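You operate a simulated robot arm through the tools that you are given. There is no shell and no other tool.

Carry out the task below with a simulated robot arm. There is one attempt and no reset: what you move stays moved.

TASK
Put things in order on the top of the packing bench. At the end: the yellow chock from the top of the packing bench is in the white rework crate; the blue jack pin (marked "UP 112 m") from the top of the packing bench stands where the yellow chock stood; the yellow draw pin (marked "DOWN 64 m") from the top of the packing bench stands where the blue jack pin stood; the purple marker stands where the yellow draw pin stood; whatever was shut is shut again. Leave all else as you found it, and nothing knocked over.

Only the result counts: the job must be done as asked and must still hold three seconds after the hand-in. Knocking over, shifting, dropping, spilling or breaking anything else fails it.

THE ROBOT
A 7-joint arm with a two-finger parallel gripper, fixed in place. Base frame: the origin is at the foot of the arm, x ahead of it, y to its left, z up; the work surface is at about z = 0. Lengths are in mm, angles in rad, forces in N, time in s.
With the tool pointing down near the work surface it reaches from about 220 to 580 mm from the base axis. Its first joint turns from -1.152 to 1.152 rad. Payload 2.5 kg.
Tool frame: the origin (TCP) lies between the finger pads and is the grasp point; the fingertips stand 23 mm ahead of it; z points along the fingers, y is the line along which they close. Largest opening 94 mm; finger width 38, thickness 10; the body of the gripper, 54 by 96 mm, starts 39 mm behind the TCP.
Orientation is that of the tool frame in the base frame, as a unit quaternion [w, x, y, z]. With the fingers straight down and closing along the base's y, the tool's x points along the base's -x, its y along +y and its z along -z.

THE INTERFACE
- The arm moves only by the tool nudge_tool. Its argument "plan" is a list that holds one entry, the list of rows, each a list of 7 numbers: the finger opening in mm, from 0 to 94, then the shift along the tool's x, y, z in mm, then the turn, a rotation vector about the tool's x, y, z in rad. In form: [[[fingers, x, y, z, wx, wy, wz], ...]]. A call has 1 to 20 rows; each row is the pose to reach, as a shift and turn from the pose commanded when the call began, along the tool's axes at that moment. Each row takes 0.2 s and may step no farther than 50 mm and 0.15 rad from the row before; otherwise, or with a gripper value out of range, the whole call is refused. Where a pose cannot be reached the arm comes as near as it can. A force on the tool above 40 N (or 10 N above the force at the start of the call, whichever is more), or a blocked arm, ends the call early, and 0.2 s more pass. Each finger travels about 108 mm/s and halts on what it meets, pressing with about 20 N; the grip force reading is that of the motor and also rises with nothing between the fingers. The clock runs only during rows and for 0.2 s after the last one: add rows that repeat a pose to give the fingers time. The reply holds the time, the measured pose of the TCP, the force on the tool along the base axes, the opening and the grip force, in the units named above and with some noise, with the torque about the TCP (base axes, N m) and any sound that the robot's microphone picked up, and new pictures: "views" is both (left out), scene, wrist or none.
- Cameras (640 x 400 px; columns grow to the right, rows downward): "scene" is fixed at [112.7, -409.2, 529.9]; the picture's right is [0.85, -0.52, 0.00], its down [-0.37, -0.60, -0.71] and it looks along [0.37, 0.61, -0.70] (base axes); focal length 257 px, centre (320, 200). "wrist" rides on the gripper at [86, 16, -74] in the tool frame; the picture's right is [-0.18, 0.98, 0.00], its down [-0.58, -0.11, -0.81] and it looks along [-0.79, -0.15, 0.59] (tool axes); focal length 243 px, centre (320, 200). There is no depth. A picture from a camera that has moved, and an enlarged one, comes with that camera's place and axes in the base frame and with its lens.
- inspect(camera, box): a new picture of the part [left, top, right, bottom] of that camera's present view, enlarged. The clock stands still meanwhile.
- sign_off(): hands the job in; it is judged then, once.

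Nothing tells you positions but the pictures and the camera data. Unless the task says otherwise, let go and move clear before handing in.

The tools are called after ">>>" as name(argument=value, ...) on one line, values as JSON. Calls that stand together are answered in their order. nudge_tool: Moves the arm, as the interface text tells. Its arguments: {"type":"object","properties":{"plan":{"type":"array"},"views":{"type":"string","enum":["both","scene","wrist","none"]}},"required":["plan"]} The other tools are called the same way: inspect (camera, box) takes an enlarged picture of a part of a camera's view; sign_off () hands the job in.

At the start:

```text
clock: 0.0
tool_pos: [334.6, -74.7, 323.1]
ee_rot: [0.0, 0.0, 1.0, 0.001]
force: [0.8, -0.1, 0.2]
torque: [0.0, 0.01, 0.01]
width: 93.9
grip_force: 0.0
```

scene: 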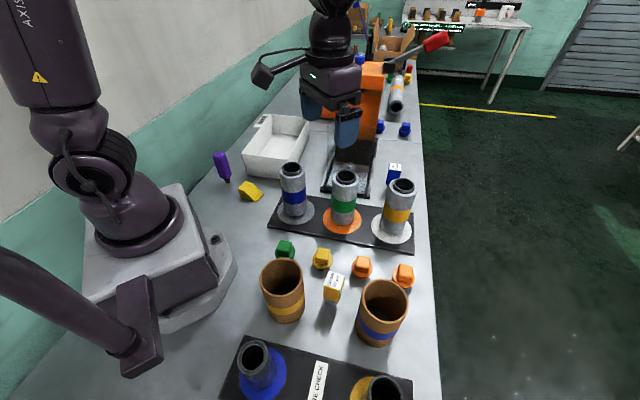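
wrist: 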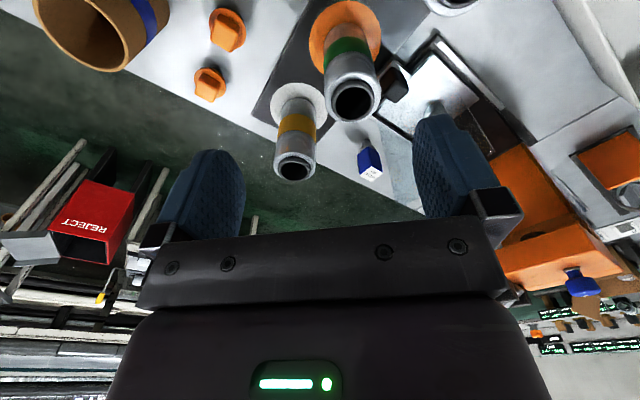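

I see a bench with pins in a rack, small blocks, a white crate, a purple marker and a yellow wedge near it. I'll enlarge several parts before moving.

>>> inspect(camera="scene", box=[200, 100, 360, 200])

>>> inspect(camera="scene", box=[320, 140, 440, 215])

>>> inspect(camera="scene", box=[250, 220, 430, 332])

>>> inspect(camera="scene", box=[320, 0, 480, 140])

>>> inspect(camera="scene", box=[200, 320, 440, 400])

```text
4.00 times, centred on (280, 150) of scene
camera zoom: at [112.7, -409.2, 529.9], right [0.85, -0.52, 0.0], down [-0.37, -0.6, -0.71], along [0.37, 0.61, -0.7], focal length 1026 px, centre (480, 400)
```

zoom: 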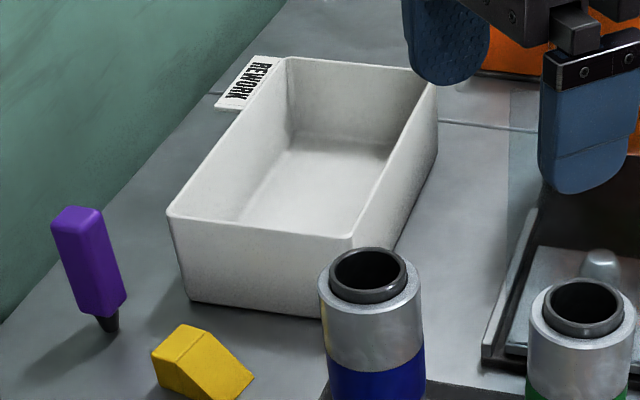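

```text
5.33 times, centred on (380, 178) of scene
camera zoom: at [112.7, -409.2, 529.9], right [0.85, -0.52, 0.0], down [-0.37, -0.6, -0.71], along [0.37, 0.61, -0.7], focal length 1369 px, centre (0, 320)
```

zoom: 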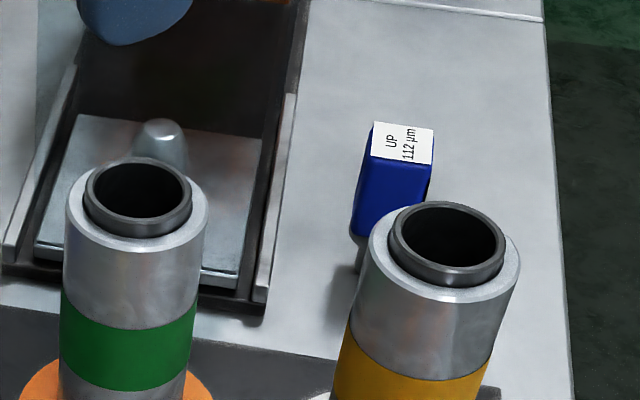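

```text
3.56 times, centred on (340, 276) of scene
camera zoom: at [112.7, -409.2, 529.9], right [0.85, -0.52, 0.0], down [-0.37, -0.6, -0.71], along [0.37, 0.61, -0.7], focal length 912 px, centre (249, -70)
```

zoom: 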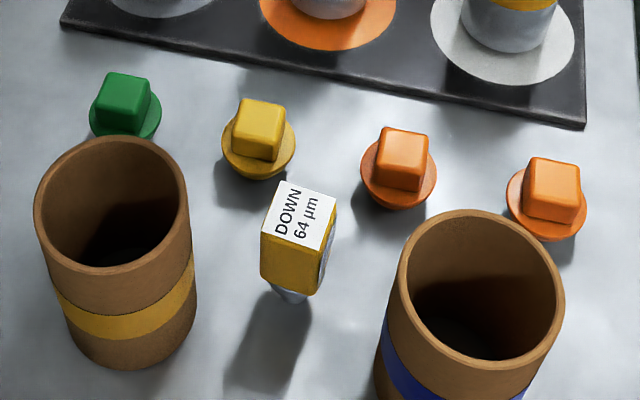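

```text
2.86 times, centred on (400, 70) of scene
camera zoom: at [112.7, -409.2, 529.9], right [0.85, -0.52, 0.0], down [-0.37, -0.6, -0.71], along [0.37, 0.61, -0.7], focal length 733 px, centre (91, 571)
```

zoom: 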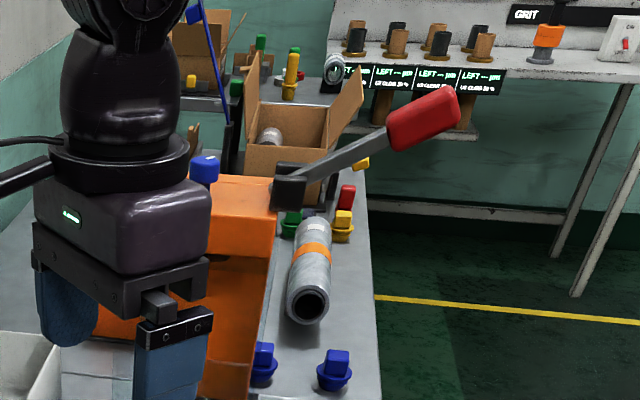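

```text
2.67 times, centred on (320, 360) of scene
camera zoom: at [112.7, -409.2, 529.9], right [0.85, -0.52, 0.0], down [-0.37, -0.6, -0.71], along [0.37, 0.61, -0.7], focal length 684 px, centre (320, -227)
```

zoom: 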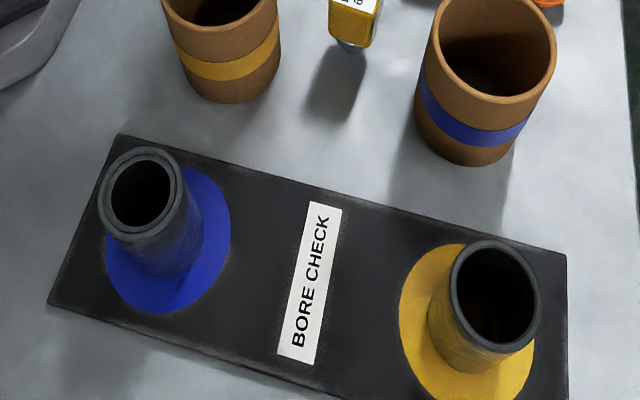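

The blue jack pin stands beyond the yellow-banded tube, near the press, at about (590, -30). I'll enlarge the wrist view and the yellow chock to measure them better.

>>> inspect(camera="wrist", box=[240, 60, 480, 210])

>>> inspect(camera="scene", box=[205, 145, 285, 210])

>>> inspect(camera="scene", box=[305, 260, 365, 310])

>>> inspect(camera="scene", box=[370, 150, 430, 200])

```text
2.67 times, centred on (360, 135) of wrist
camera zoom: at [248.9, -56.6, 398.8], right [0.18, 0.98, 0.0], down [0.58, -0.11, 0.81], along [0.79, -0.15, -0.59], focal length 647 px, centre (213, 373)
```

zoom: 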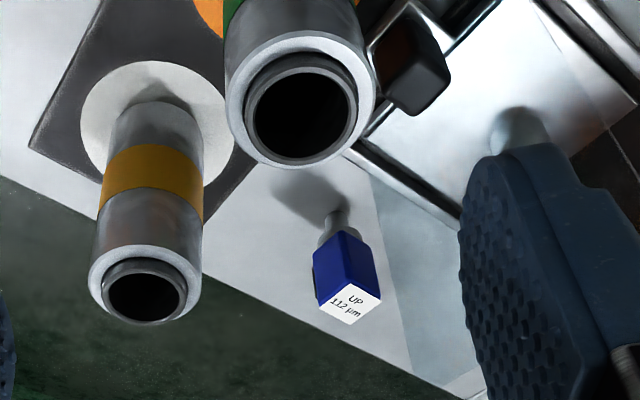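

```text
6.15 times, centred on (245, 178) of scene
camera zoom: at [112.7, -409.2, 529.9], right [0.85, -0.52, 0.0], down [-0.37, -0.6, -0.71], along [0.37, 0.61, -0.7], focal length 1579 px, centre (782, 338)
```

zoom: 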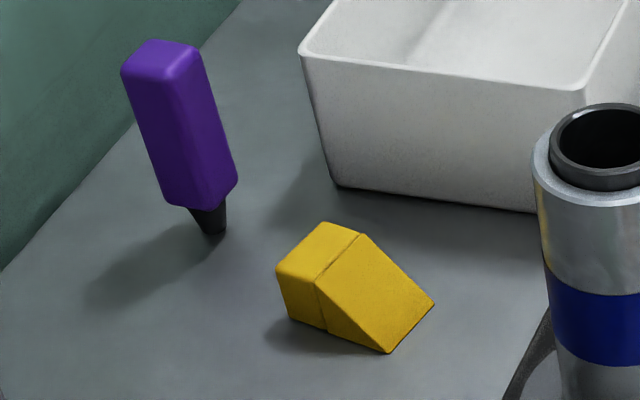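

```text
8.00 times, centred on (335, 285) of scene
camera zoom: at [112.7, -409.2, 529.9], right [0.85, -0.52, 0.0], down [-0.37, -0.6, -0.71], along [0.37, 0.61, -0.7], focal length 2053 px, centre (200, -480)
```

zoom: 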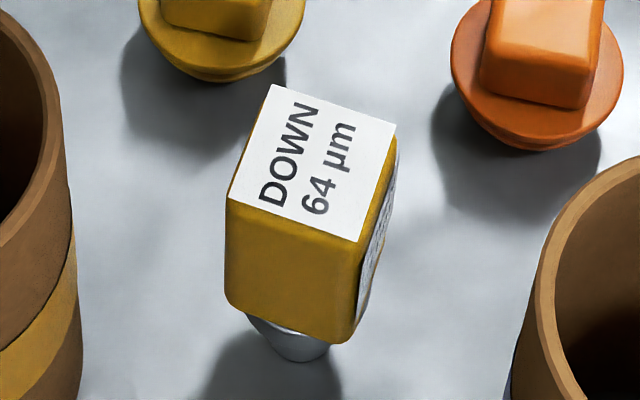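

```text
8.00 times, centred on (400, 175) of scene
camera zoom: at [112.7, -409.2, 529.9], right [0.85, -0.52, 0.0], down [-0.37, -0.6, -0.71], along [0.37, 0.61, -0.7], focal length 2053 px, centre (-320, 400)
```

zoom: 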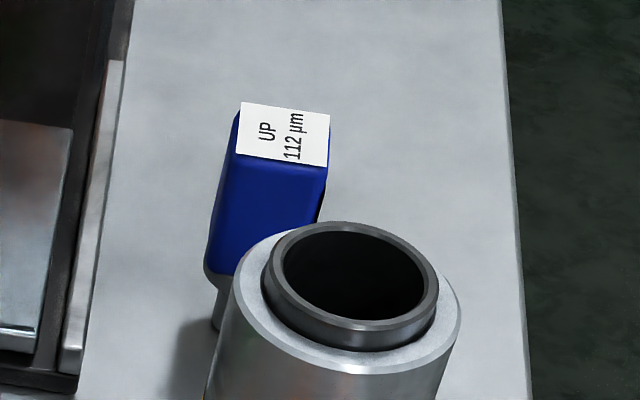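

The yellow chock wedge sits at about (229, 172), with its long axis near direction (0.57, -0.82). The marker is at about (183, 270) and the crate's front edge runs (252, 272)–(356, 170). I'll move high above the chock with the tool turned so that the camera looks across it and I can measure.

>>> nudge_tool(plan=[[[94, 7, 16.4, 4.2, 0, 0, -0.142], [94, 14.1, 32.9, 8.4, 0, 0, -0.284], [94, 21.1, 49.3, 12.6, 0, 0, -0.426], [94, 28.2, 65.8, 16.8, 0, 0, -0.568], [94, 35.2, 82.2, 21, 0, 0, -0.71], [94, 42.2, 98.7, 25.2, 0, 0, -0.852], [94, 49.3, 115.1, 29.4, 0, 0, -0.994], [94, 56.3, 131.6, 33.6, 0, 0, -1.136], [94, 63.4, 148, 37.8, 0, 0, -1.278], [94, 70.4, 164.5, 42, 0, 0, -1.42], [94, 77.4, 180.9, 46.2, 0, 0, -1.562], [94, 84.5, 197.4, 50.4, 0, 0, -1.704], [94, 91.5, 213.8, 54.6, 0, 0, -1.846], [94, 98.6, 230.3, 58.8, 0, 0, -1.988], [94, 105.6, 246.7, 63, 0, 0, -2.13]]])

```text
clock: 3.2
tool_pos: [228.0, 173.6, 259.3]
ee_rot: [0.0, 0.875, -0.483, 0.0]
force: [0.1, 0.7, -0.1]
torque: [0.0, -0.06, 0.0]
width: 93.9
grip_force: 0.0
camera wrist: at [261.1, 93.2, 335.4], right [-0.93, -0.37, 0.0], down [-0.22, 0.55, 0.81], along [-0.3, 0.75, -0.59], focal length 243 px, centre (320, 200)
```

scene: 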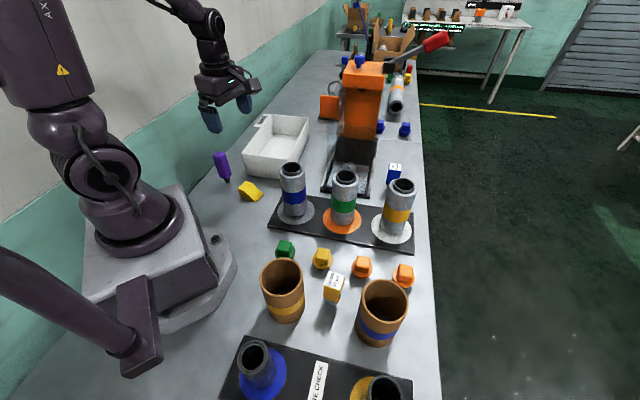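
wrist: 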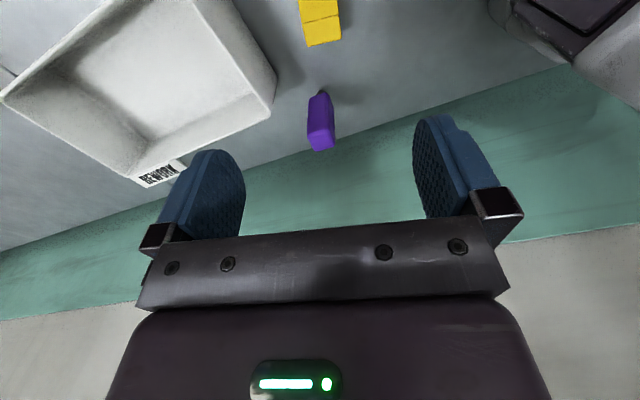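

The arm turned as commanded, and the wrist view shows the chock at the top with the marker standing between the fingers. I'll enlarge the view to measure both and look at the press.

>>> inspect(camera="wrist", box=[240, 0, 400, 100])

>>> inspect(camera="wrist", box=[260, 70, 380, 145])

>>> inspect(camera="scene", box=[300, 20, 460, 220])

>>> inspect(camera="scene", box=[180, 50, 310, 215])

```text
4.00 times, centred on (320, 50) of wrist
camera zoom: at [261.1, 93.2, 335.4], right [-0.93, -0.37, 0.0], down [-0.22, 0.55, 0.81], along [-0.3, 0.75, -0.59], focal length 970 px, centre (320, 800)
```

zoom: 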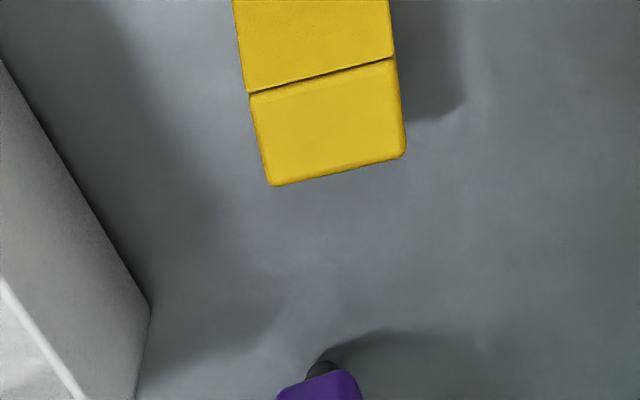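

```text
5.33 times, centred on (320, 108) of wrist
camera zoom: at [261.1, 93.2, 335.4], right [-0.93, -0.37, 0.0], down [-0.22, 0.55, 0.81], along [-0.3, 0.75, -0.59], focal length 1294 px, centre (320, 693)
```

zoom: 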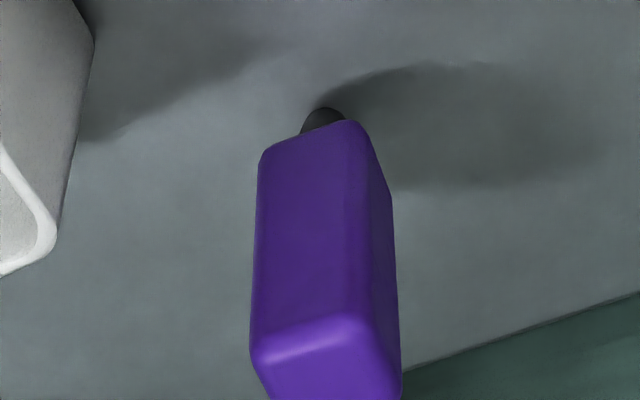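

```text
2.00 times, centred on (380, 120) of scene
camera zoom: at [112.6, -409.2, 529.9], right [0.85, -0.52, 0.0], down [-0.37, -0.6, -0.71], along [0.37, 0.61, -0.7], focal length 513 px, centre (200, 360)
```

zoom: 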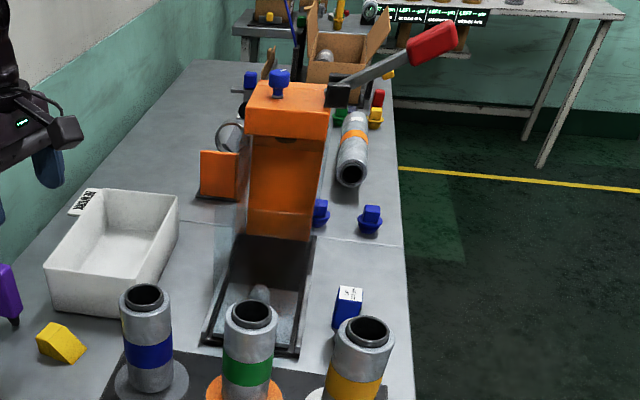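

```text
2.42 times, centred on (245, 132) of scene
camera zoom: at [112.6, -409.2, 529.9], right [0.85, -0.52, 0.0], down [-0.37, -0.6, -0.71], along [0.37, 0.61, -0.7], focal length 622 px, centre (502, 364)
```

zoom: 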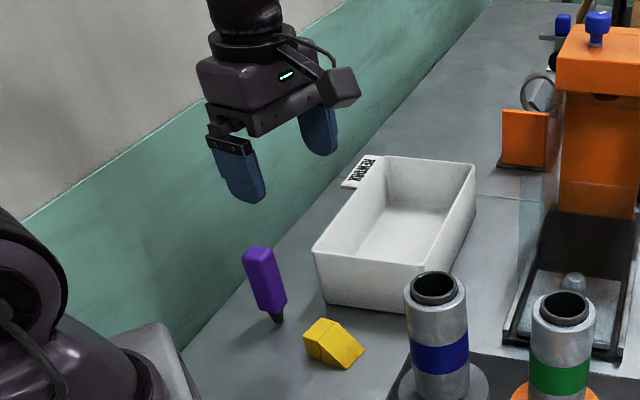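

The press seems to have clear guard panels, so I'll look at those closely, since the blue pin stands right beside them.

>>> inspect(camera="scene", box=[310, 50, 420, 130])

>>> inspect(camera="scene", box=[310, 120, 420, 205])

```text
5.00 times, centred on (365, 90) of scene
camera zoom: at [112.6, -409.2, 529.9], right [0.85, -0.52, 0.0], down [-0.37, -0.6, -0.71], along [0.37, 0.61, -0.7], focal length 1283 px, centre (95, 750)
```

zoom: 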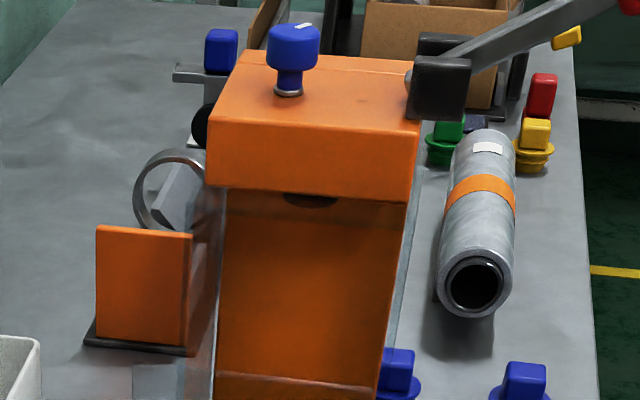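

```text
4.71 times, centred on (365, 162) of scene
camera zoom: at [112.6, -409.2, 529.9], right [0.85, -0.52, 0.0], down [-0.37, -0.6, -0.71], along [0.37, 0.61, -0.7], focal length 1208 px, centre (108, 376)
```

zoom: 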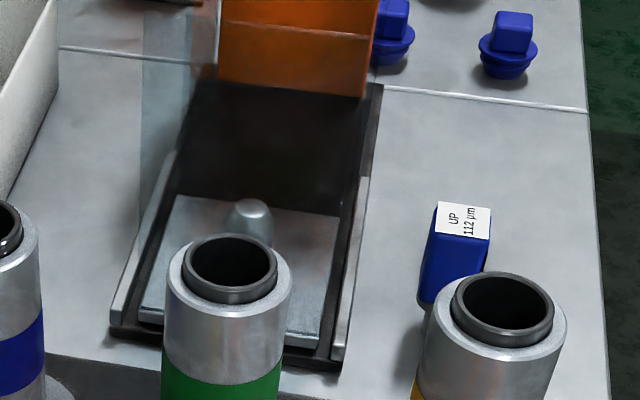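

The chock measures about 38 mm wide and 56 mm long, with its centre near (230, 175) and its block end toward the marker. I'll descend part way over its thick half with the fingers at 70 mm and check the alignment.

>>> nudge_tool(plan=[[[70, -2, -0.6, 40, 0, 0, -0.01], [70, -4, -1.1, 80, 0, 0, -0.02], [70, -6, -1.6, 120, 0, 0, -0.02], [70, -8.1, -2.2, 155, 0, 0, -0.02], [70, -8.1, -2.2, 180, 0, 0, -0.02]]])

```text
clock: 4.4
tool_pos: [226.6, 182.2, 80.4]
ee_rot: [-0.001, 0.88, -0.475, 0.0]
force: [0.3, 1.1, -0.3]
torque: [0.0, 0.01, 0.0]
width: 70.1
grip_force: 0.2
camera wrist: at [260.6, 101.2, 155.4], right [-0.92, -0.38, 0.0], down [-0.23, 0.55, 0.81], along [-0.31, 0.74, -0.59], focal length 243 px, centre (320, 200)
```

scene: 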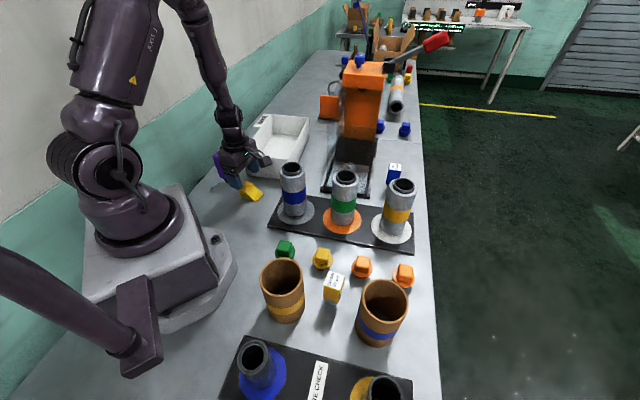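
wrist: 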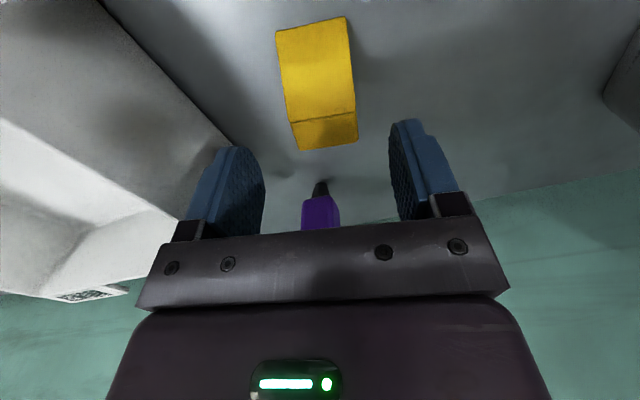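

Alignment over the chock looks right: the fingers straddle its thick half. I'll go down to about z = 28 and close.

>>> nudge_tool(plan=[[[70, 0, 0, 25, 0, 0, 0], [70, 0, 0, 45, 0, 0, 0], [70, 0, 0, 52, 0, 0, 0], [30, 0, 0, 52, 0, 0, 0], [30, 0, 0, 52, 0, 0, 0], [30, 0, 0, 52, 0, 0, 0]]])

```text
clock: 5.8
tool_pos: [227.2, 182.3, 29.4]
ee_rot: [0.0, 0.88, -0.475, 0.0]
force: [-0.1, -0.7, -0.3]
torque: [0.02, 0.0, 0.02]
width: 39.9
grip_force: 20.0
camera wrist: at [261.8, 101.3, 104.3], right [-0.92, -0.38, 0.0], down [-0.23, 0.55, 0.81], along [-0.31, 0.74, -0.59], focal length 243 px, centre (320, 200)
```

scene: 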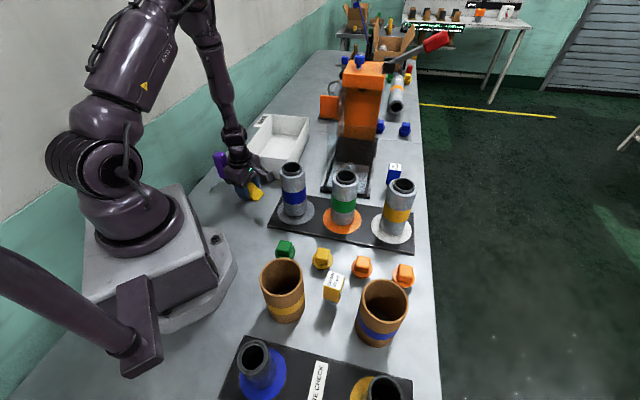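
wrist: 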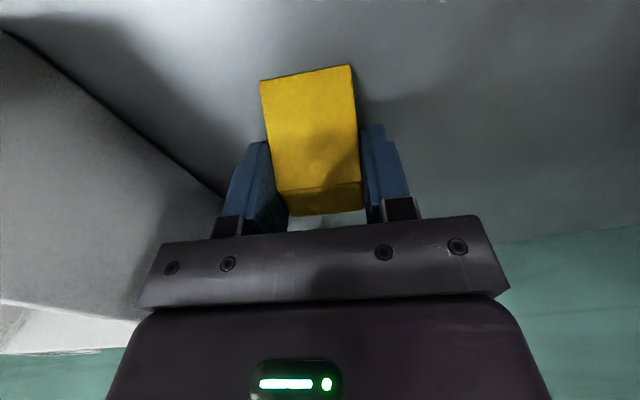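

The chock is held (39.9 mm). I'll lift it straight up to about z = 170, then carry it over the front half of the crate.

>>> nudge_tool(plan=[[[30, 0, 0, -15, 0, 0, 0], [30, 0, 0, -50, 0, 0, 0], [30, 0, 0, -95, 0, 0, 0], [30, 0, 0, -140, 0, 0, 0], [30, -1, -30, -140, 0, 0, 0], [30, -2.4, -70, -140, 0, 0, 0], [30, -4, -115, -140, 0, 0, 0], [30, -5.6, -159, -140, 0, 0, 0], [30, -5.6, -159, -140, 0, 0, 0]]])

```text
clock: 7.8
tool_pos: [356.6, 273.6, 166.7]
ee_rot: [0.001, 0.88, -0.476, 0.001]
force: [-0.1, 0.2, -0.6]
torque: [-0.05, -0.02, 0.02]
width: 39.8
grip_force: 19.9
camera wrist: at [392.6, 192.3, 243.6], right [-0.92, -0.38, 0.0], down [-0.23, 0.55, 0.81], along [-0.31, 0.74, -0.59], focal length 243 px, centre (320, 200)
```

scene: 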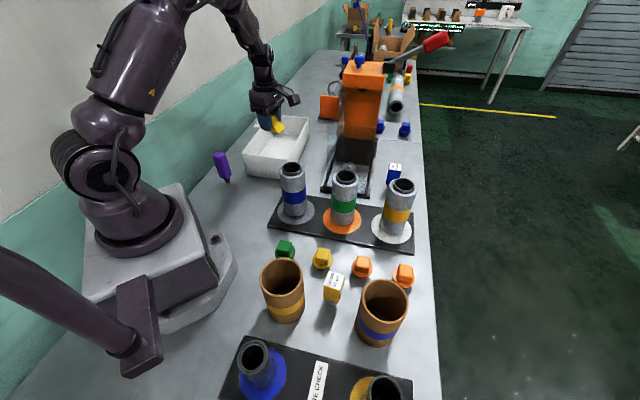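
wrist: 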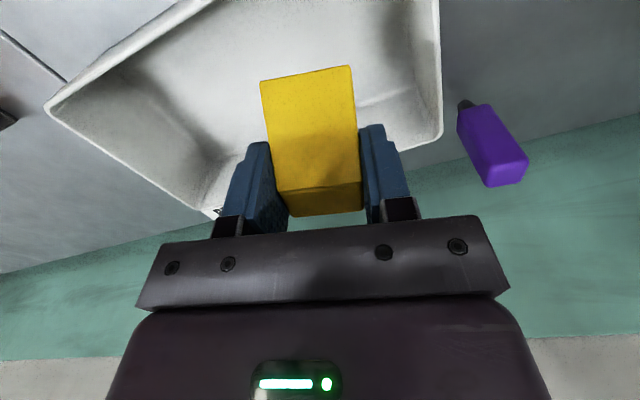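

The chock hangs over the crate's centre line, and the rim is at about z = 84. I'll lower it to just above the floor, release it and rise again.

>>> nudge_tool(plan=[[[30, 0, 0, 40, 0, 0, 0], [30, 0, 0, 80, 0, 0, 0], [30, 0, 0, 110, 0, 0, 0], [30, 0, 0, 126, 0, 0, 0], [30, 0, 0, 128.5, 0, 0, 0], [30, 0, 0, 128.5, 0, 0, 0], [64, 0, 0, 128.5, 0, 0, 0], [64, 0, 0, 128.5, 0, 0, 0], [64, 0, 0, 128.5, 0, 0, 0]]])

```text
clock: 9.8
tool_pos: [355.9, 273.3, 40.6]
ee_rot: [0.0, 0.88, -0.476, 0.0]
force: [-0.1, -0.1, -0.5]
torque: [0.01, 0.0, -0.03]
width: 64.0
grip_force: 0.1
camera wrist: at [390.9, 192.4, 115.3], right [-0.92, -0.38, 0.0], down [-0.23, 0.55, 0.81], along [-0.31, 0.74, -0.59], focal length 243 px, centre (320, 200)
```

scene: 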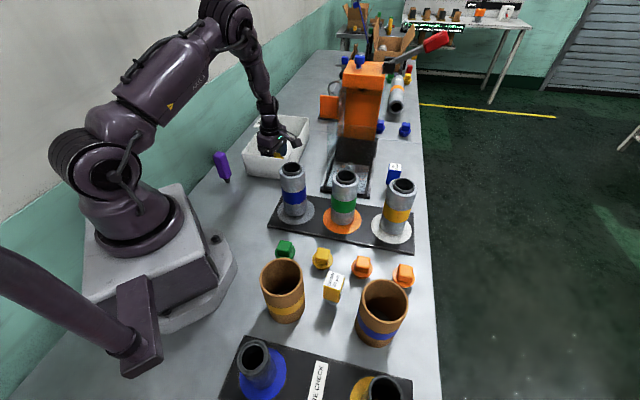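
wrist: 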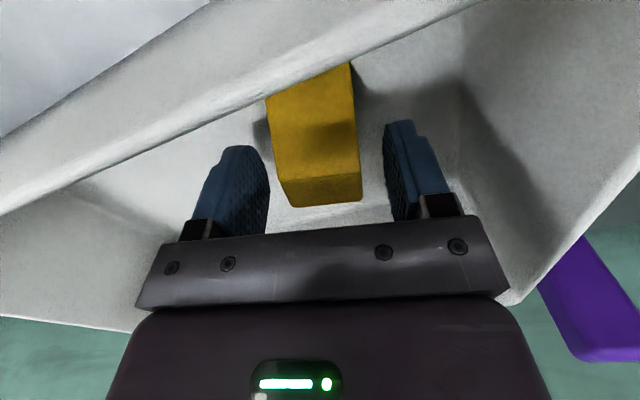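

The chock now rests in the crate. Next I'll rise and swing clear of the crate and press to a point near (300, 30, 260), turning the tool slightly so it can grip the blue pin along the bench's long direction.

>>> nudge_tool(plan=[[[64, 0, 0, -44, 0, 0, 0], [64, 0, 0, -88, 0, 0, 0], [64, 0, 0, -132, 0, 0, 0], [64, 0, 0, -176, 0, 0, 0], [64, 0, 0, -220, 0, 0, 0], [64, 28.8, 30, -220, 0, 0, -0.035], [64, 57.6, 60, -220, 0, 0, -0.07], [64, 86.5, 90, -220, 0, 0, -0.1], [64, 115.3, 120, -220, 0, 0, -0.14], [64, 144, 150, -220, 0, 0, -0.17], [64, 172.9, 179.8, -220, 0, 0, -0.21]]])

```text
clock: 12.2
tool_pos: [300.1, 31.3, 260.3]
ee_rot: [0.0, 0.924, -0.382, 0.0]
force: [0.2, -0.2, 0.1]
torque: [0.02, -0.02, -0.02]
width: 63.9
grip_force: 0.1
camera wrist: at [351.7, -42.0, 335.6], right [-0.82, -0.57, 0.0], down [-0.34, 0.49, 0.81], along [-0.46, 0.66, -0.59], focal length 243 px, centre (320, 200)
```

scene: 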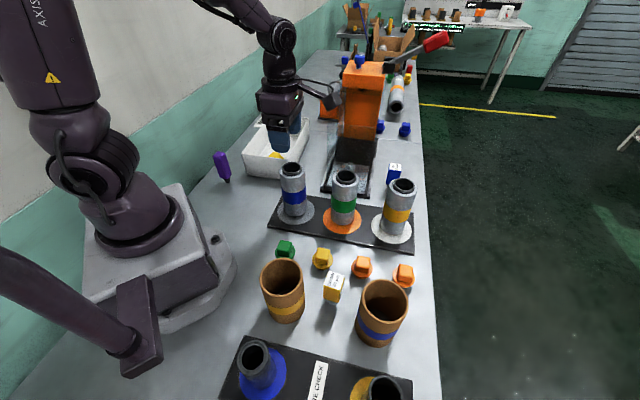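
wrist: 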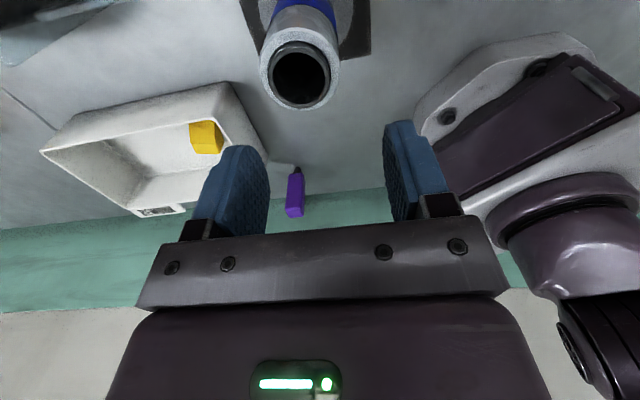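

The yellow chock is visible inside the crate. I'll move on to about (450, -100, 260) so the wrist camera looks across the press front and the blue pin.

>>> nudge_tool(plan=[[[64, 40, -2.6, 0, 0, 0, 0], [64, 80, -5.2, 0, 0, 0, 0], [64, 120, -7.8, 0, 0, 0, 0], [64, 160, -10.4, 0, 0, 0, 0], [64, 198.6, -13, 0, 0, 0, 0]]])

```text
clock: 13.4
tool_pos: [451.3, -102.3, 261.4]
ee_rot: [0.0, 0.925, -0.38, 0.0]
force: [0.6, -0.1, 0.6]
torque: [0.02, 0.03, 0.0]
width: 64.3
grip_force: 0.2
camera wrist: at [501.2, -174.3, 338.7], right [-0.82, -0.57, 0.0], down [-0.34, 0.49, 0.81], along [-0.46, 0.66, -0.59], focal length 243 px, centre (320, 200)
```

scene: 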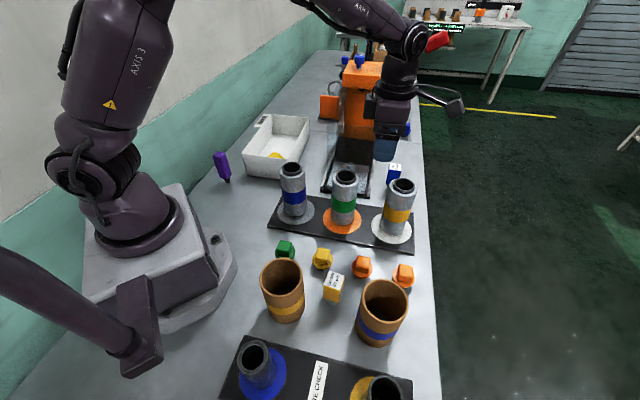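
wrist: 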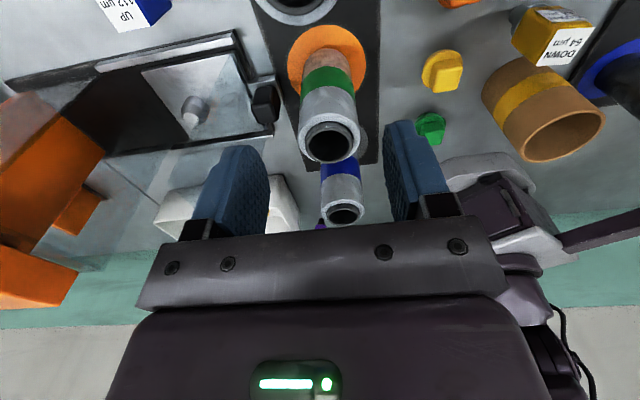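

This view shows the press base, its front knob and the blue pin at the top left. I'll enlarge these parts.

>>> inspect(camera="wrist", box=[0, 0, 300, 187])

>>> inspect(camera="wrist", box=[80, 0, 200, 75])

>>> inspect(camera="wrist", box=[400, 0, 640, 150])

```text
2.13 times, centred on (150, 94) of wrist
camera zoom: at [501.2, -174.3, 338.7], right [-0.82, -0.57, 0.0], down [-0.34, 0.49, 0.81], along [-0.46, 0.66, -0.59], focal length 518 px, centre (683, 427)
```

zoom: 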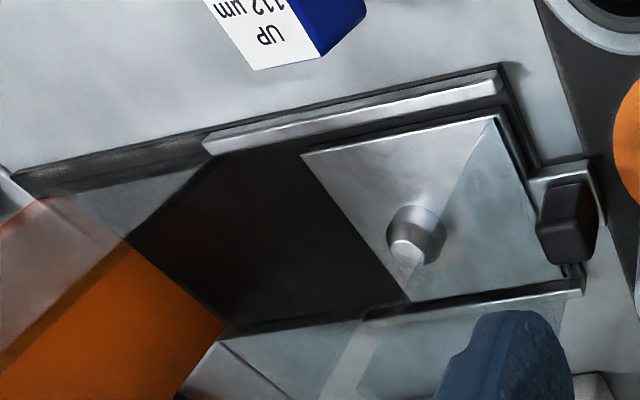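

```text
5.33 times, centred on (140, 38) of wrist
camera zoom: at [501.2, -174.3, 338.7], right [-0.82, -0.57, 0.0], down [-0.34, 0.49, 0.81], along [-0.46, 0.66, -0.59], focal length 1294 px, centre (1280, 1067)
```

zoom: 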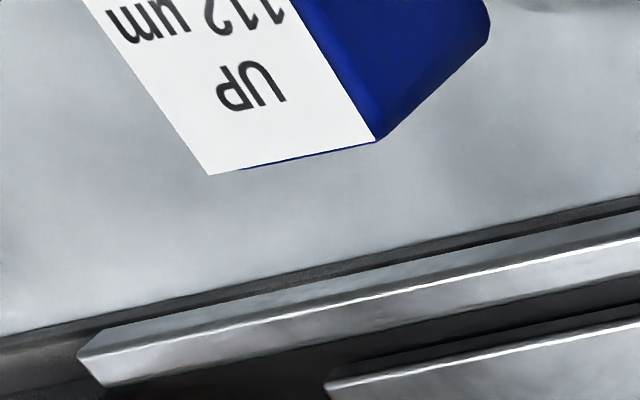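

```text
2.67 times, centred on (520, 75) of wrist
camera zoom: at [501.2, -174.3, 338.7], right [-0.82, -0.57, 0.0], down [-0.34, 0.49, 0.81], along [-0.46, 0.66, -0.59], focal length 647 px, centre (-213, 533)
```

zoom: 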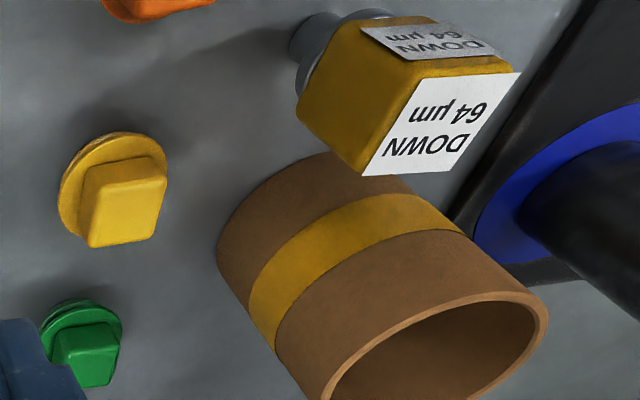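

The blue pin appears to be at about (598, -21), with its top near z ≈ 85. That is a little past the nominal reach, and the press has a clear front door whose right edge is nearby. I'll test the reach high up at z ≈ 260, moving clear of the press.

>>> nudge_tool(plan=[[[64, 24, 0, 0, 0, 0, 0], [64, 47, 0, 0, 0, 0, 0], [64, 47, -40, 0, 0, 0, 0], [64, 47, -80, 0, 0, 0, 0], [64, 47, -120, 0, 0, 0, 0], [64, 47, -161, 0, 0, 0, 0], [64, 47, -161, 0, 0, 0, 0]]])

```text
clock: 15.0
tool_pos: [590.9, -18.4, 257.4]
ee_rot: [0.0, 0.925, -0.38, -0.002]
force: [-1.2, -0.9, -0.3]
torque: [-0.01, -0.01, -0.03]
width: 64.1
grip_force: 0.1
out of reach, approached as far as the arm can: row 6, 7
camera wrist: at [642.0, -91.1, 332.3], right [-0.82, -0.57, 0.0], down [-0.33, 0.49, 0.81], along [-0.46, 0.66, -0.59], focal length 243 px, centre (320, 200)
```

scene: 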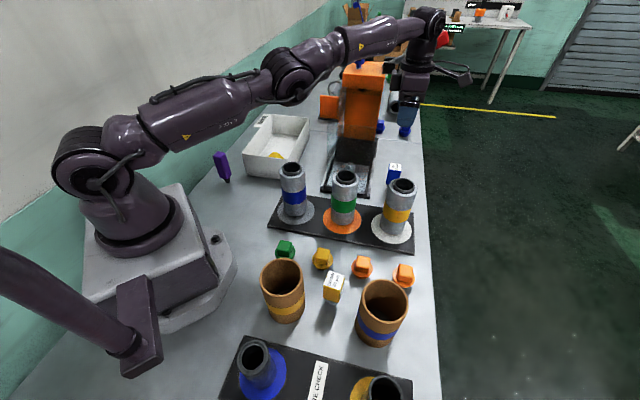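
wrist: 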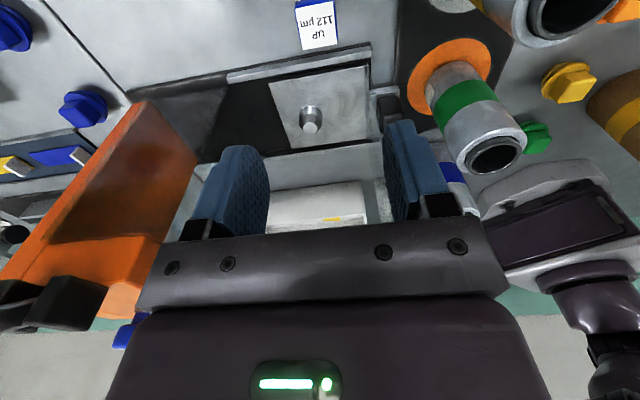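

The arm reaches about r = 591 here, just short of the pin. I'll measure the pin from this close view.

>>> inspect(camera="wrist", box=[270, 0, 390, 75])

>>> inspect(camera="wrist", box=[120, 40, 420, 227])

>>> inspect(camera="scene", box=[330, 0, 490, 200])

```text
5.33 times, centred on (330, 38) of wrist
camera zoom: at [642.0, -91.1, 332.3], right [-0.82, -0.57, 0.0], down [-0.33, 0.49, 0.81], along [-0.46, 0.66, -0.59], focal length 1294 px, centre (267, 1067)
```

zoom: 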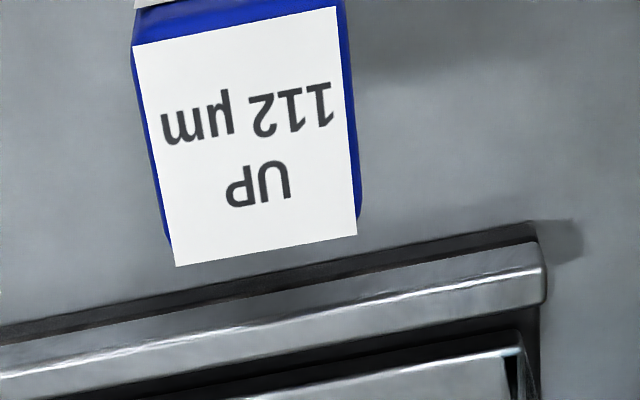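

```text
2.13 times, centred on (270, 134) of wrist
camera zoom: at [642.0, -91.1, 332.3], right [-0.82, -0.57, 0.0], down [-0.33, 0.49, 0.81], along [-0.46, 0.66, -0.59], focal length 518 px, centre (427, 342)
```

zoom: 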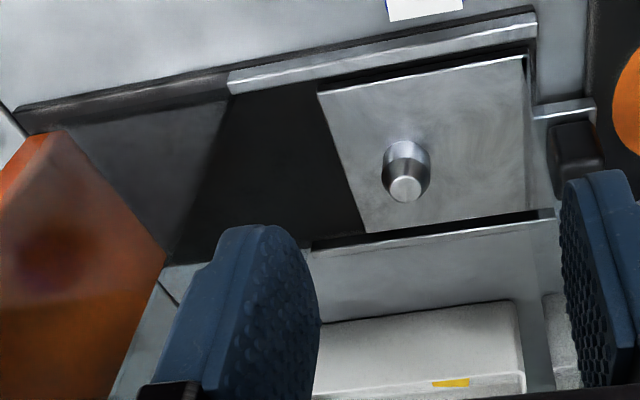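

```text
2.00 times, centred on (410, 100) of scene
camera zoom: at [112.7, -409.1, 529.9], right [0.85, -0.52, 0.0], down [-0.37, -0.6, -0.71], along [0.37, 0.61, -0.7], focal length 513 px, centre (140, 400)
```

zoom: 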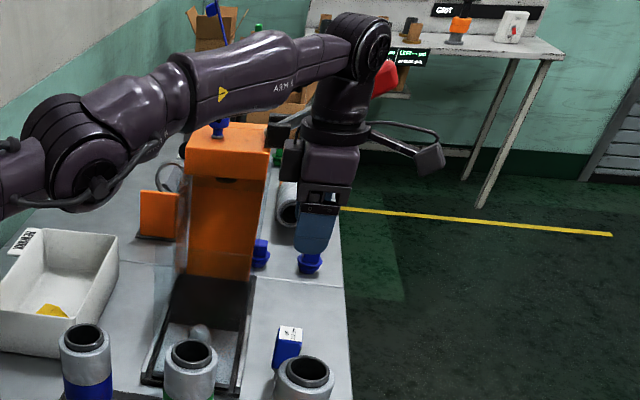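

The reach test shows the arm gets to r ≈ 591 with a vertical tool. I want to know the height of the glass front door before lowering the forearm near it, so I'll zoom in on the scene.

>>> inspect(camera="scene", box=[310, 90, 390, 140])

>>> inspect(camera="scene", box=[310, 140, 390, 190])

>>> inspect(camera="wrist", box=[320, 60, 480, 160])

```text
8.00 times, centred on (350, 115) of scene
camera zoom: at [112.7, -409.1, 529.9], right [0.85, -0.52, 0.0], down [-0.37, -0.6, -0.71], along [0.37, 0.61, -0.7], focal length 2053 px, centre (80, 880)
```

zoom: 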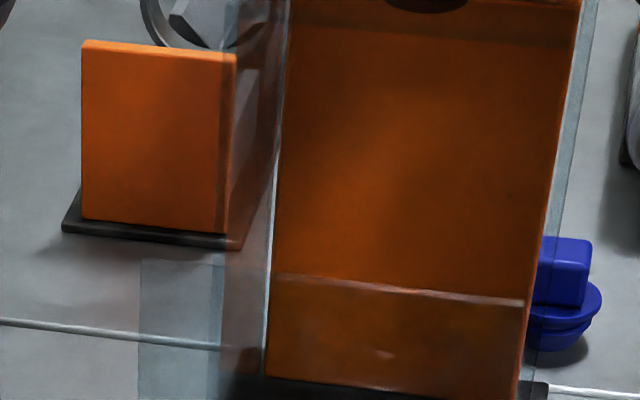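

```text
8.00 times, centred on (350, 165) of scene
camera zoom: at [112.7, -409.1, 529.9], right [0.85, -0.52, 0.0], down [-0.37, -0.6, -0.71], along [0.37, 0.61, -0.7], focal length 2053 px, centre (80, 480)
```

zoom: 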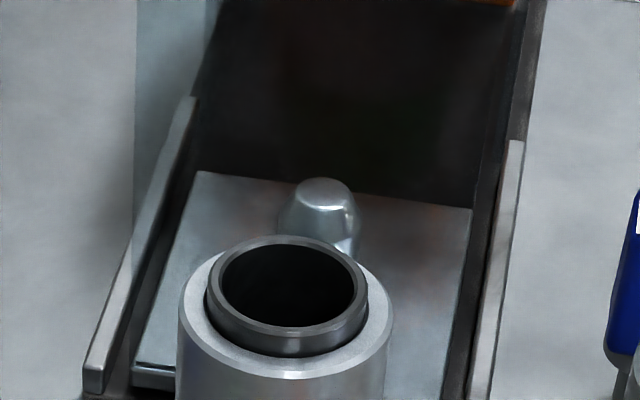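

```text
4.00 times, centred on (400, 110) of wrist
camera zoom: at [642.0, -91.1, 332.3], right [-0.82, -0.57, 0.0], down [-0.33, 0.49, 0.81], along [-0.46, 0.66, -0.59], focal length 970 px, centre (0, 560)
```

zoom: 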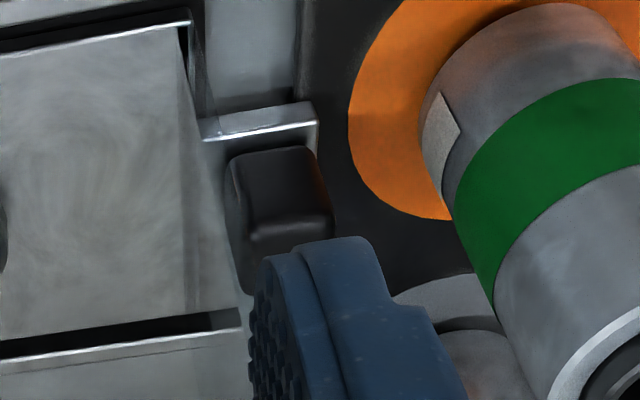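

The pin is at about (598, -22), with a 31 mm square head spanning z ≈ 32–86. The front glass door tops out near z ≈ 221 with its right edge near (517, -1), so I'll grip with the tool leaning outward along the bench and the camera facing outward. First I'll back off to a clear spot and turn the tool.

>>> nudge_tool(plan=[[[64, -8, 35, -13, 0, 0, 0], [64, -17, 70, -26, 0, 0, 0], [64, -25, 104, -39, 0, 0, 0], [64, -34, 138, -52, 0, 0, 0], [64, -42.3, 171.7, -63, 0, 0, 0], [64, -42.3, 171.7, -63, 0, 0, 0.147], [64, -42.3, 171.7, -63, 0, 0, 0.294], [64, -42.3, 171.7, -63, 0, 0, 0.441], [64, -42.3, 171.7, -63, 0, 0, 0.588], [64, -42.3, 171.7, -63, 0, 0, 0.735], [64, -42.3, 171.7, -63, 0, 0, 0.882], [64, -42.3, 171.7, -63, 0, 0, 1.029], [64, -42.3, 171.7, -63, 0, 0, 1.176], [64, -42.3, 171.7, -63, 0, 0, 1.323], [64, -42.3, 171.7, -63, 0, 0, 1.47], [64, -42.3, 171.7, -63, 0, 0, 1.617], [64, -42.3, 171.7, -63, 0, 0, 1.764], [64, -42.3, 171.7, -63, 0, 0, 1.911], [64, -42.3, 171.7, -63, 0, 0, 2.058], [64, -42.3, 171.7, -63, 0, 0, 2.205]]])

```text
clock: 19.2
tool_pos: [440.0, -111.5, 321.4]
ee_rot: [0.0, -0.076, 0.997, 0.0]
force: [-0.6, 0.3, 0.4]
torque: [0.01, 0.01, 0.0]
width: 64.0
grip_force: 0.1
camera wrist: at [352.6, -107.8, 397.2], right [0.03, 1.0, 0.0], down [0.59, -0.02, 0.81], along [0.81, -0.03, -0.59], focal length 243 px, centre (320, 200)
```

scene: 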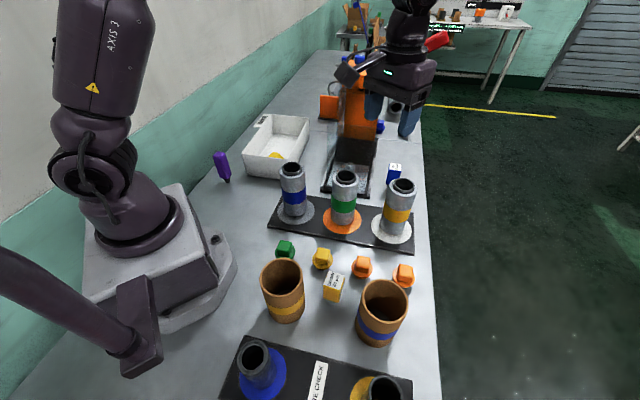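
wrist: 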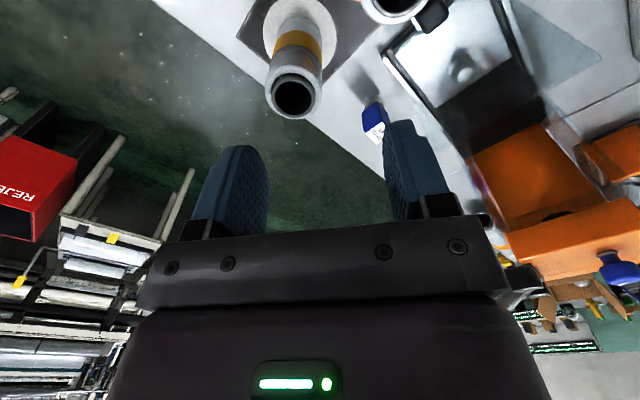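

The turn is tracking well. I'll take a closer look at the blue pin from here, then continue turning.

>>> inspect(camera="wrist", box=[320, 60, 440, 150])

>>> nudge_tool(plan=[[[64, 0, 0, 0, 0, 0, 0.1475], [64, 0, 0, 0, 0, 0, 0.295], [64, 0, 0, 0, 0, 0, 0.4425], [64, 0, 0, 0, 0, 0, 0.59], [64, 0, 0, 0, 0, 0, 0.7375], [64, 0, 0, 0, 0, 0, 0.885], [64, 0, 0, 0, 0, 0, 1.0325], [64, 0, 0, 0, 0, 0, 1.18], [64, 0, 0, 0, 0, 0, 1.3275], [64, 0, 0, 0, 0, 0, 1.475], [64, 0, 0, 0, 0, 0, 1.6225], [64, 0, 0, 0, 0, 0, 1.77], [64, 0, 0, 0, 0, 0, 1.9175], [64, 0, 0, 0, 0, 0, 2.065], [64, 0, 0, 0, 0, 0, 2.2125], [64, 0, 0, 0, 0, 0, 2.36], [64, 0, 0, 0, 0, 0, 2.508], [64, 0, 0, 0, 0, 0, 2.508]]])

```text
4.44 times, centred on (380, 105) of wrist
camera zoom: at [352.6, -107.8, 397.2], right [0.03, 1.0, 0.0], down [0.59, -0.02, 0.81], along [0.81, -0.03, -0.59], focal length 1078 px, centre (53, 622)
```

zoom: 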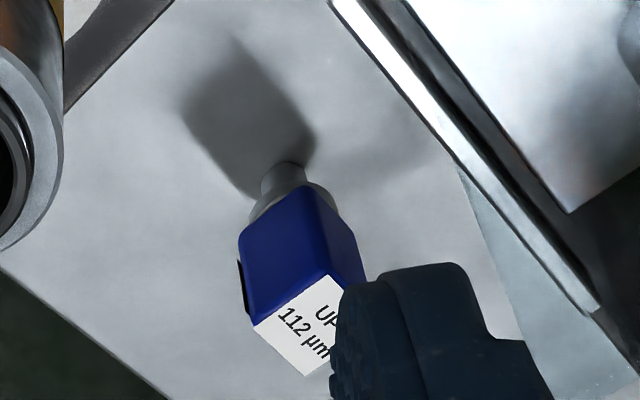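

```text
clock: 23.0
tool_pos: [438.3, -110.8, 320.6]
ee_rot: [0.0, 0.924, 0.383, 0.0]
force: [1.1, -1.3, -0.1]
torque: [-0.01, 0.01, 0.01]
width: 64.1
grip_force: 0.0
camera wrist: at [512.6, -60.9, 397.1], right [0.57, -0.82, 0.0], down [-0.49, -0.33, 0.81], along [-0.67, -0.46, -0.59], focal length 243 px, centre (320, 200)
```

scene: 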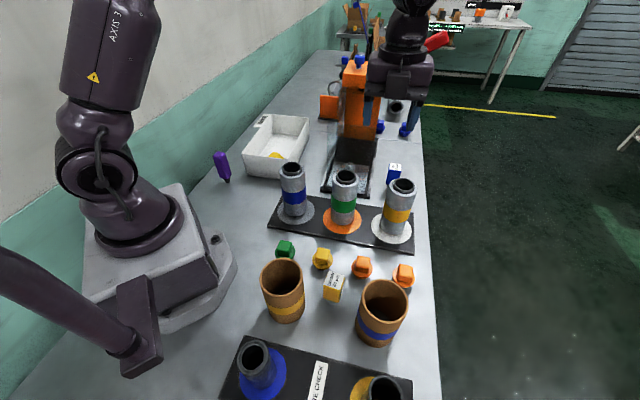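
wrist: 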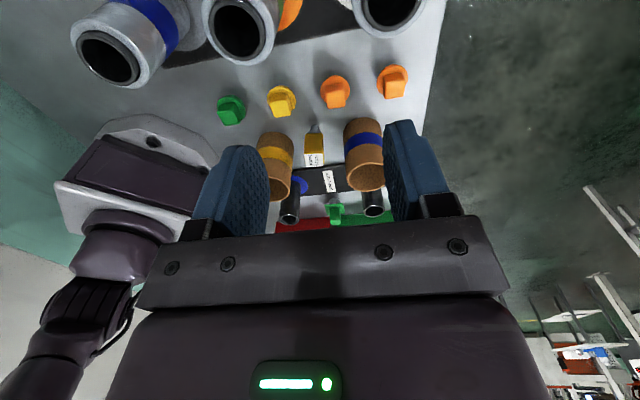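

The tool now points its camera side outward as planned. From here I can see the yellow draw pin between the two cups, so I'll zoom in to measure those.

>>> inspect(camera="wrist", box=[230, 100, 410, 212])

>>> inspect(camera="scene", box=[320, 30, 480, 150])

```text
3.56 times, centred on (320, 156) of wrist
camera zoom: at [512.6, -60.9, 397.1], right [0.57, -0.82, 0.0], down [-0.49, -0.33, 0.81], along [-0.67, -0.46, -0.59], focal length 863 px, centre (320, 356)
```

zoom: 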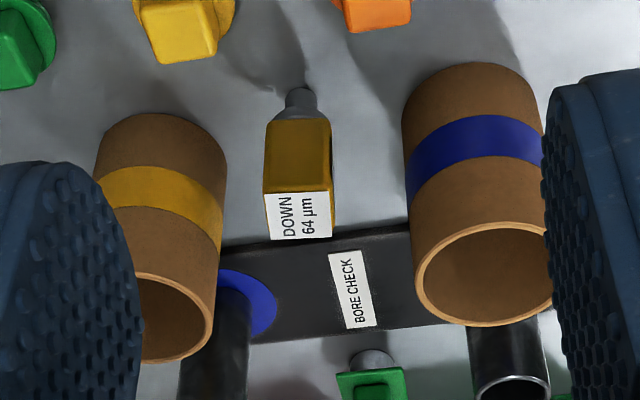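

```text
3.33 times, centred on (400, 90) of scene
camera zoom: at [112.7, -409.2, 529.9], right [0.85, -0.52, 0.0], down [-0.37, -0.6, -0.71], along [0.37, 0.61, -0.7], focal length 855 px, centre (53, 567)
```

zoom: 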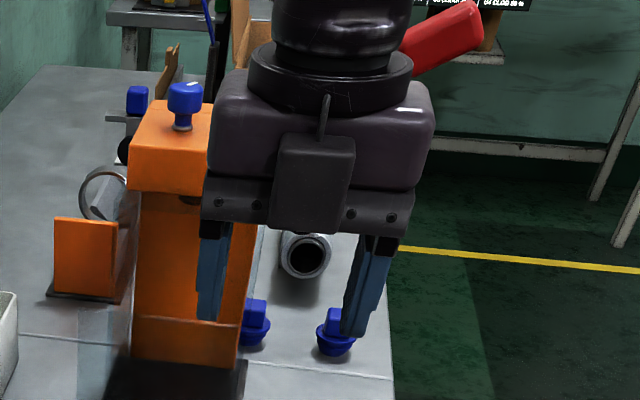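

The yellow pin stands at about (257, -222), its faces turned roughly 39°, with cups about 120 mm tall on both sides. Now I'll lean the tool outward by 0.4 rad and move above the blue pin at z ≈ 200.

>>> nudge_tool(plan=[[[64, 0, 0, 0, 0, 0.13, 0], [64, 0, 0, 0, 0, 0.27, 0], [64, 0, 0, 0, 0, 0.4, 0], [64, 35, 10, 24, 0, 0.4, 0], [64, 70, 20, 48, 0, 0.4, 0], [64, 105, 30, 72, 0, 0.4, 0], [64, 140, 41, 96, 0, 0.4, 0], [64, 175.9, 51, 120.6, 0, 0.4, 0], [64, 175.9, 51, 120.6, 0, 0.4, 0]]])

```text
clock: 25.0
tool_pos: [601.8, -21.2, 201.7]
ee_rot: [-0.076, 0.905, 0.376, 0.183]
force: [-0.6, -1.1, 0.1]
torque: [-0.03, 0.01, -0.02]
width: 63.8
grip_force: 0.0
camera wrist: at [650.1, 3.7, 305.7], right [0.58, -0.81, -0.07], down [-0.68, -0.53, 0.52], along [-0.46, -0.25, -0.85], focal length 243 px, centre (320, 200)
```

scene: 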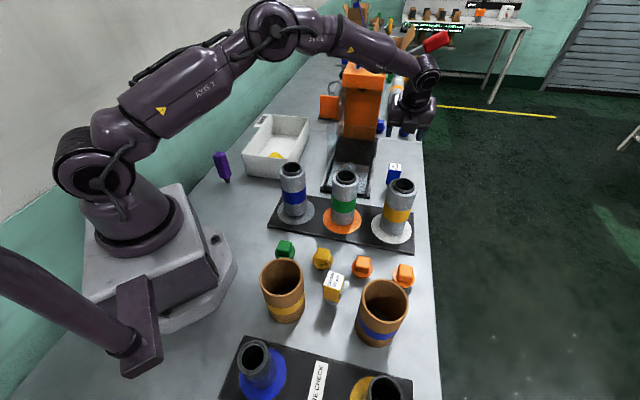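
wrist: 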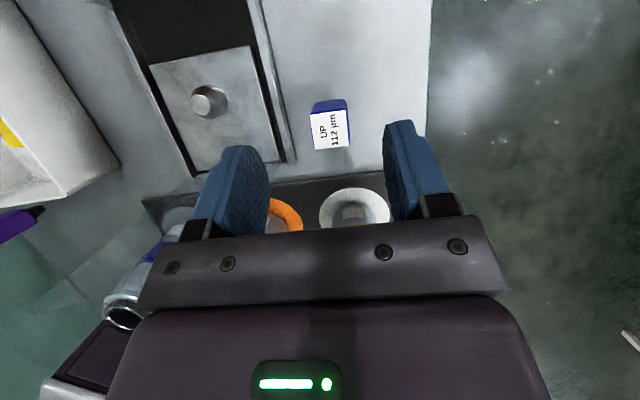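

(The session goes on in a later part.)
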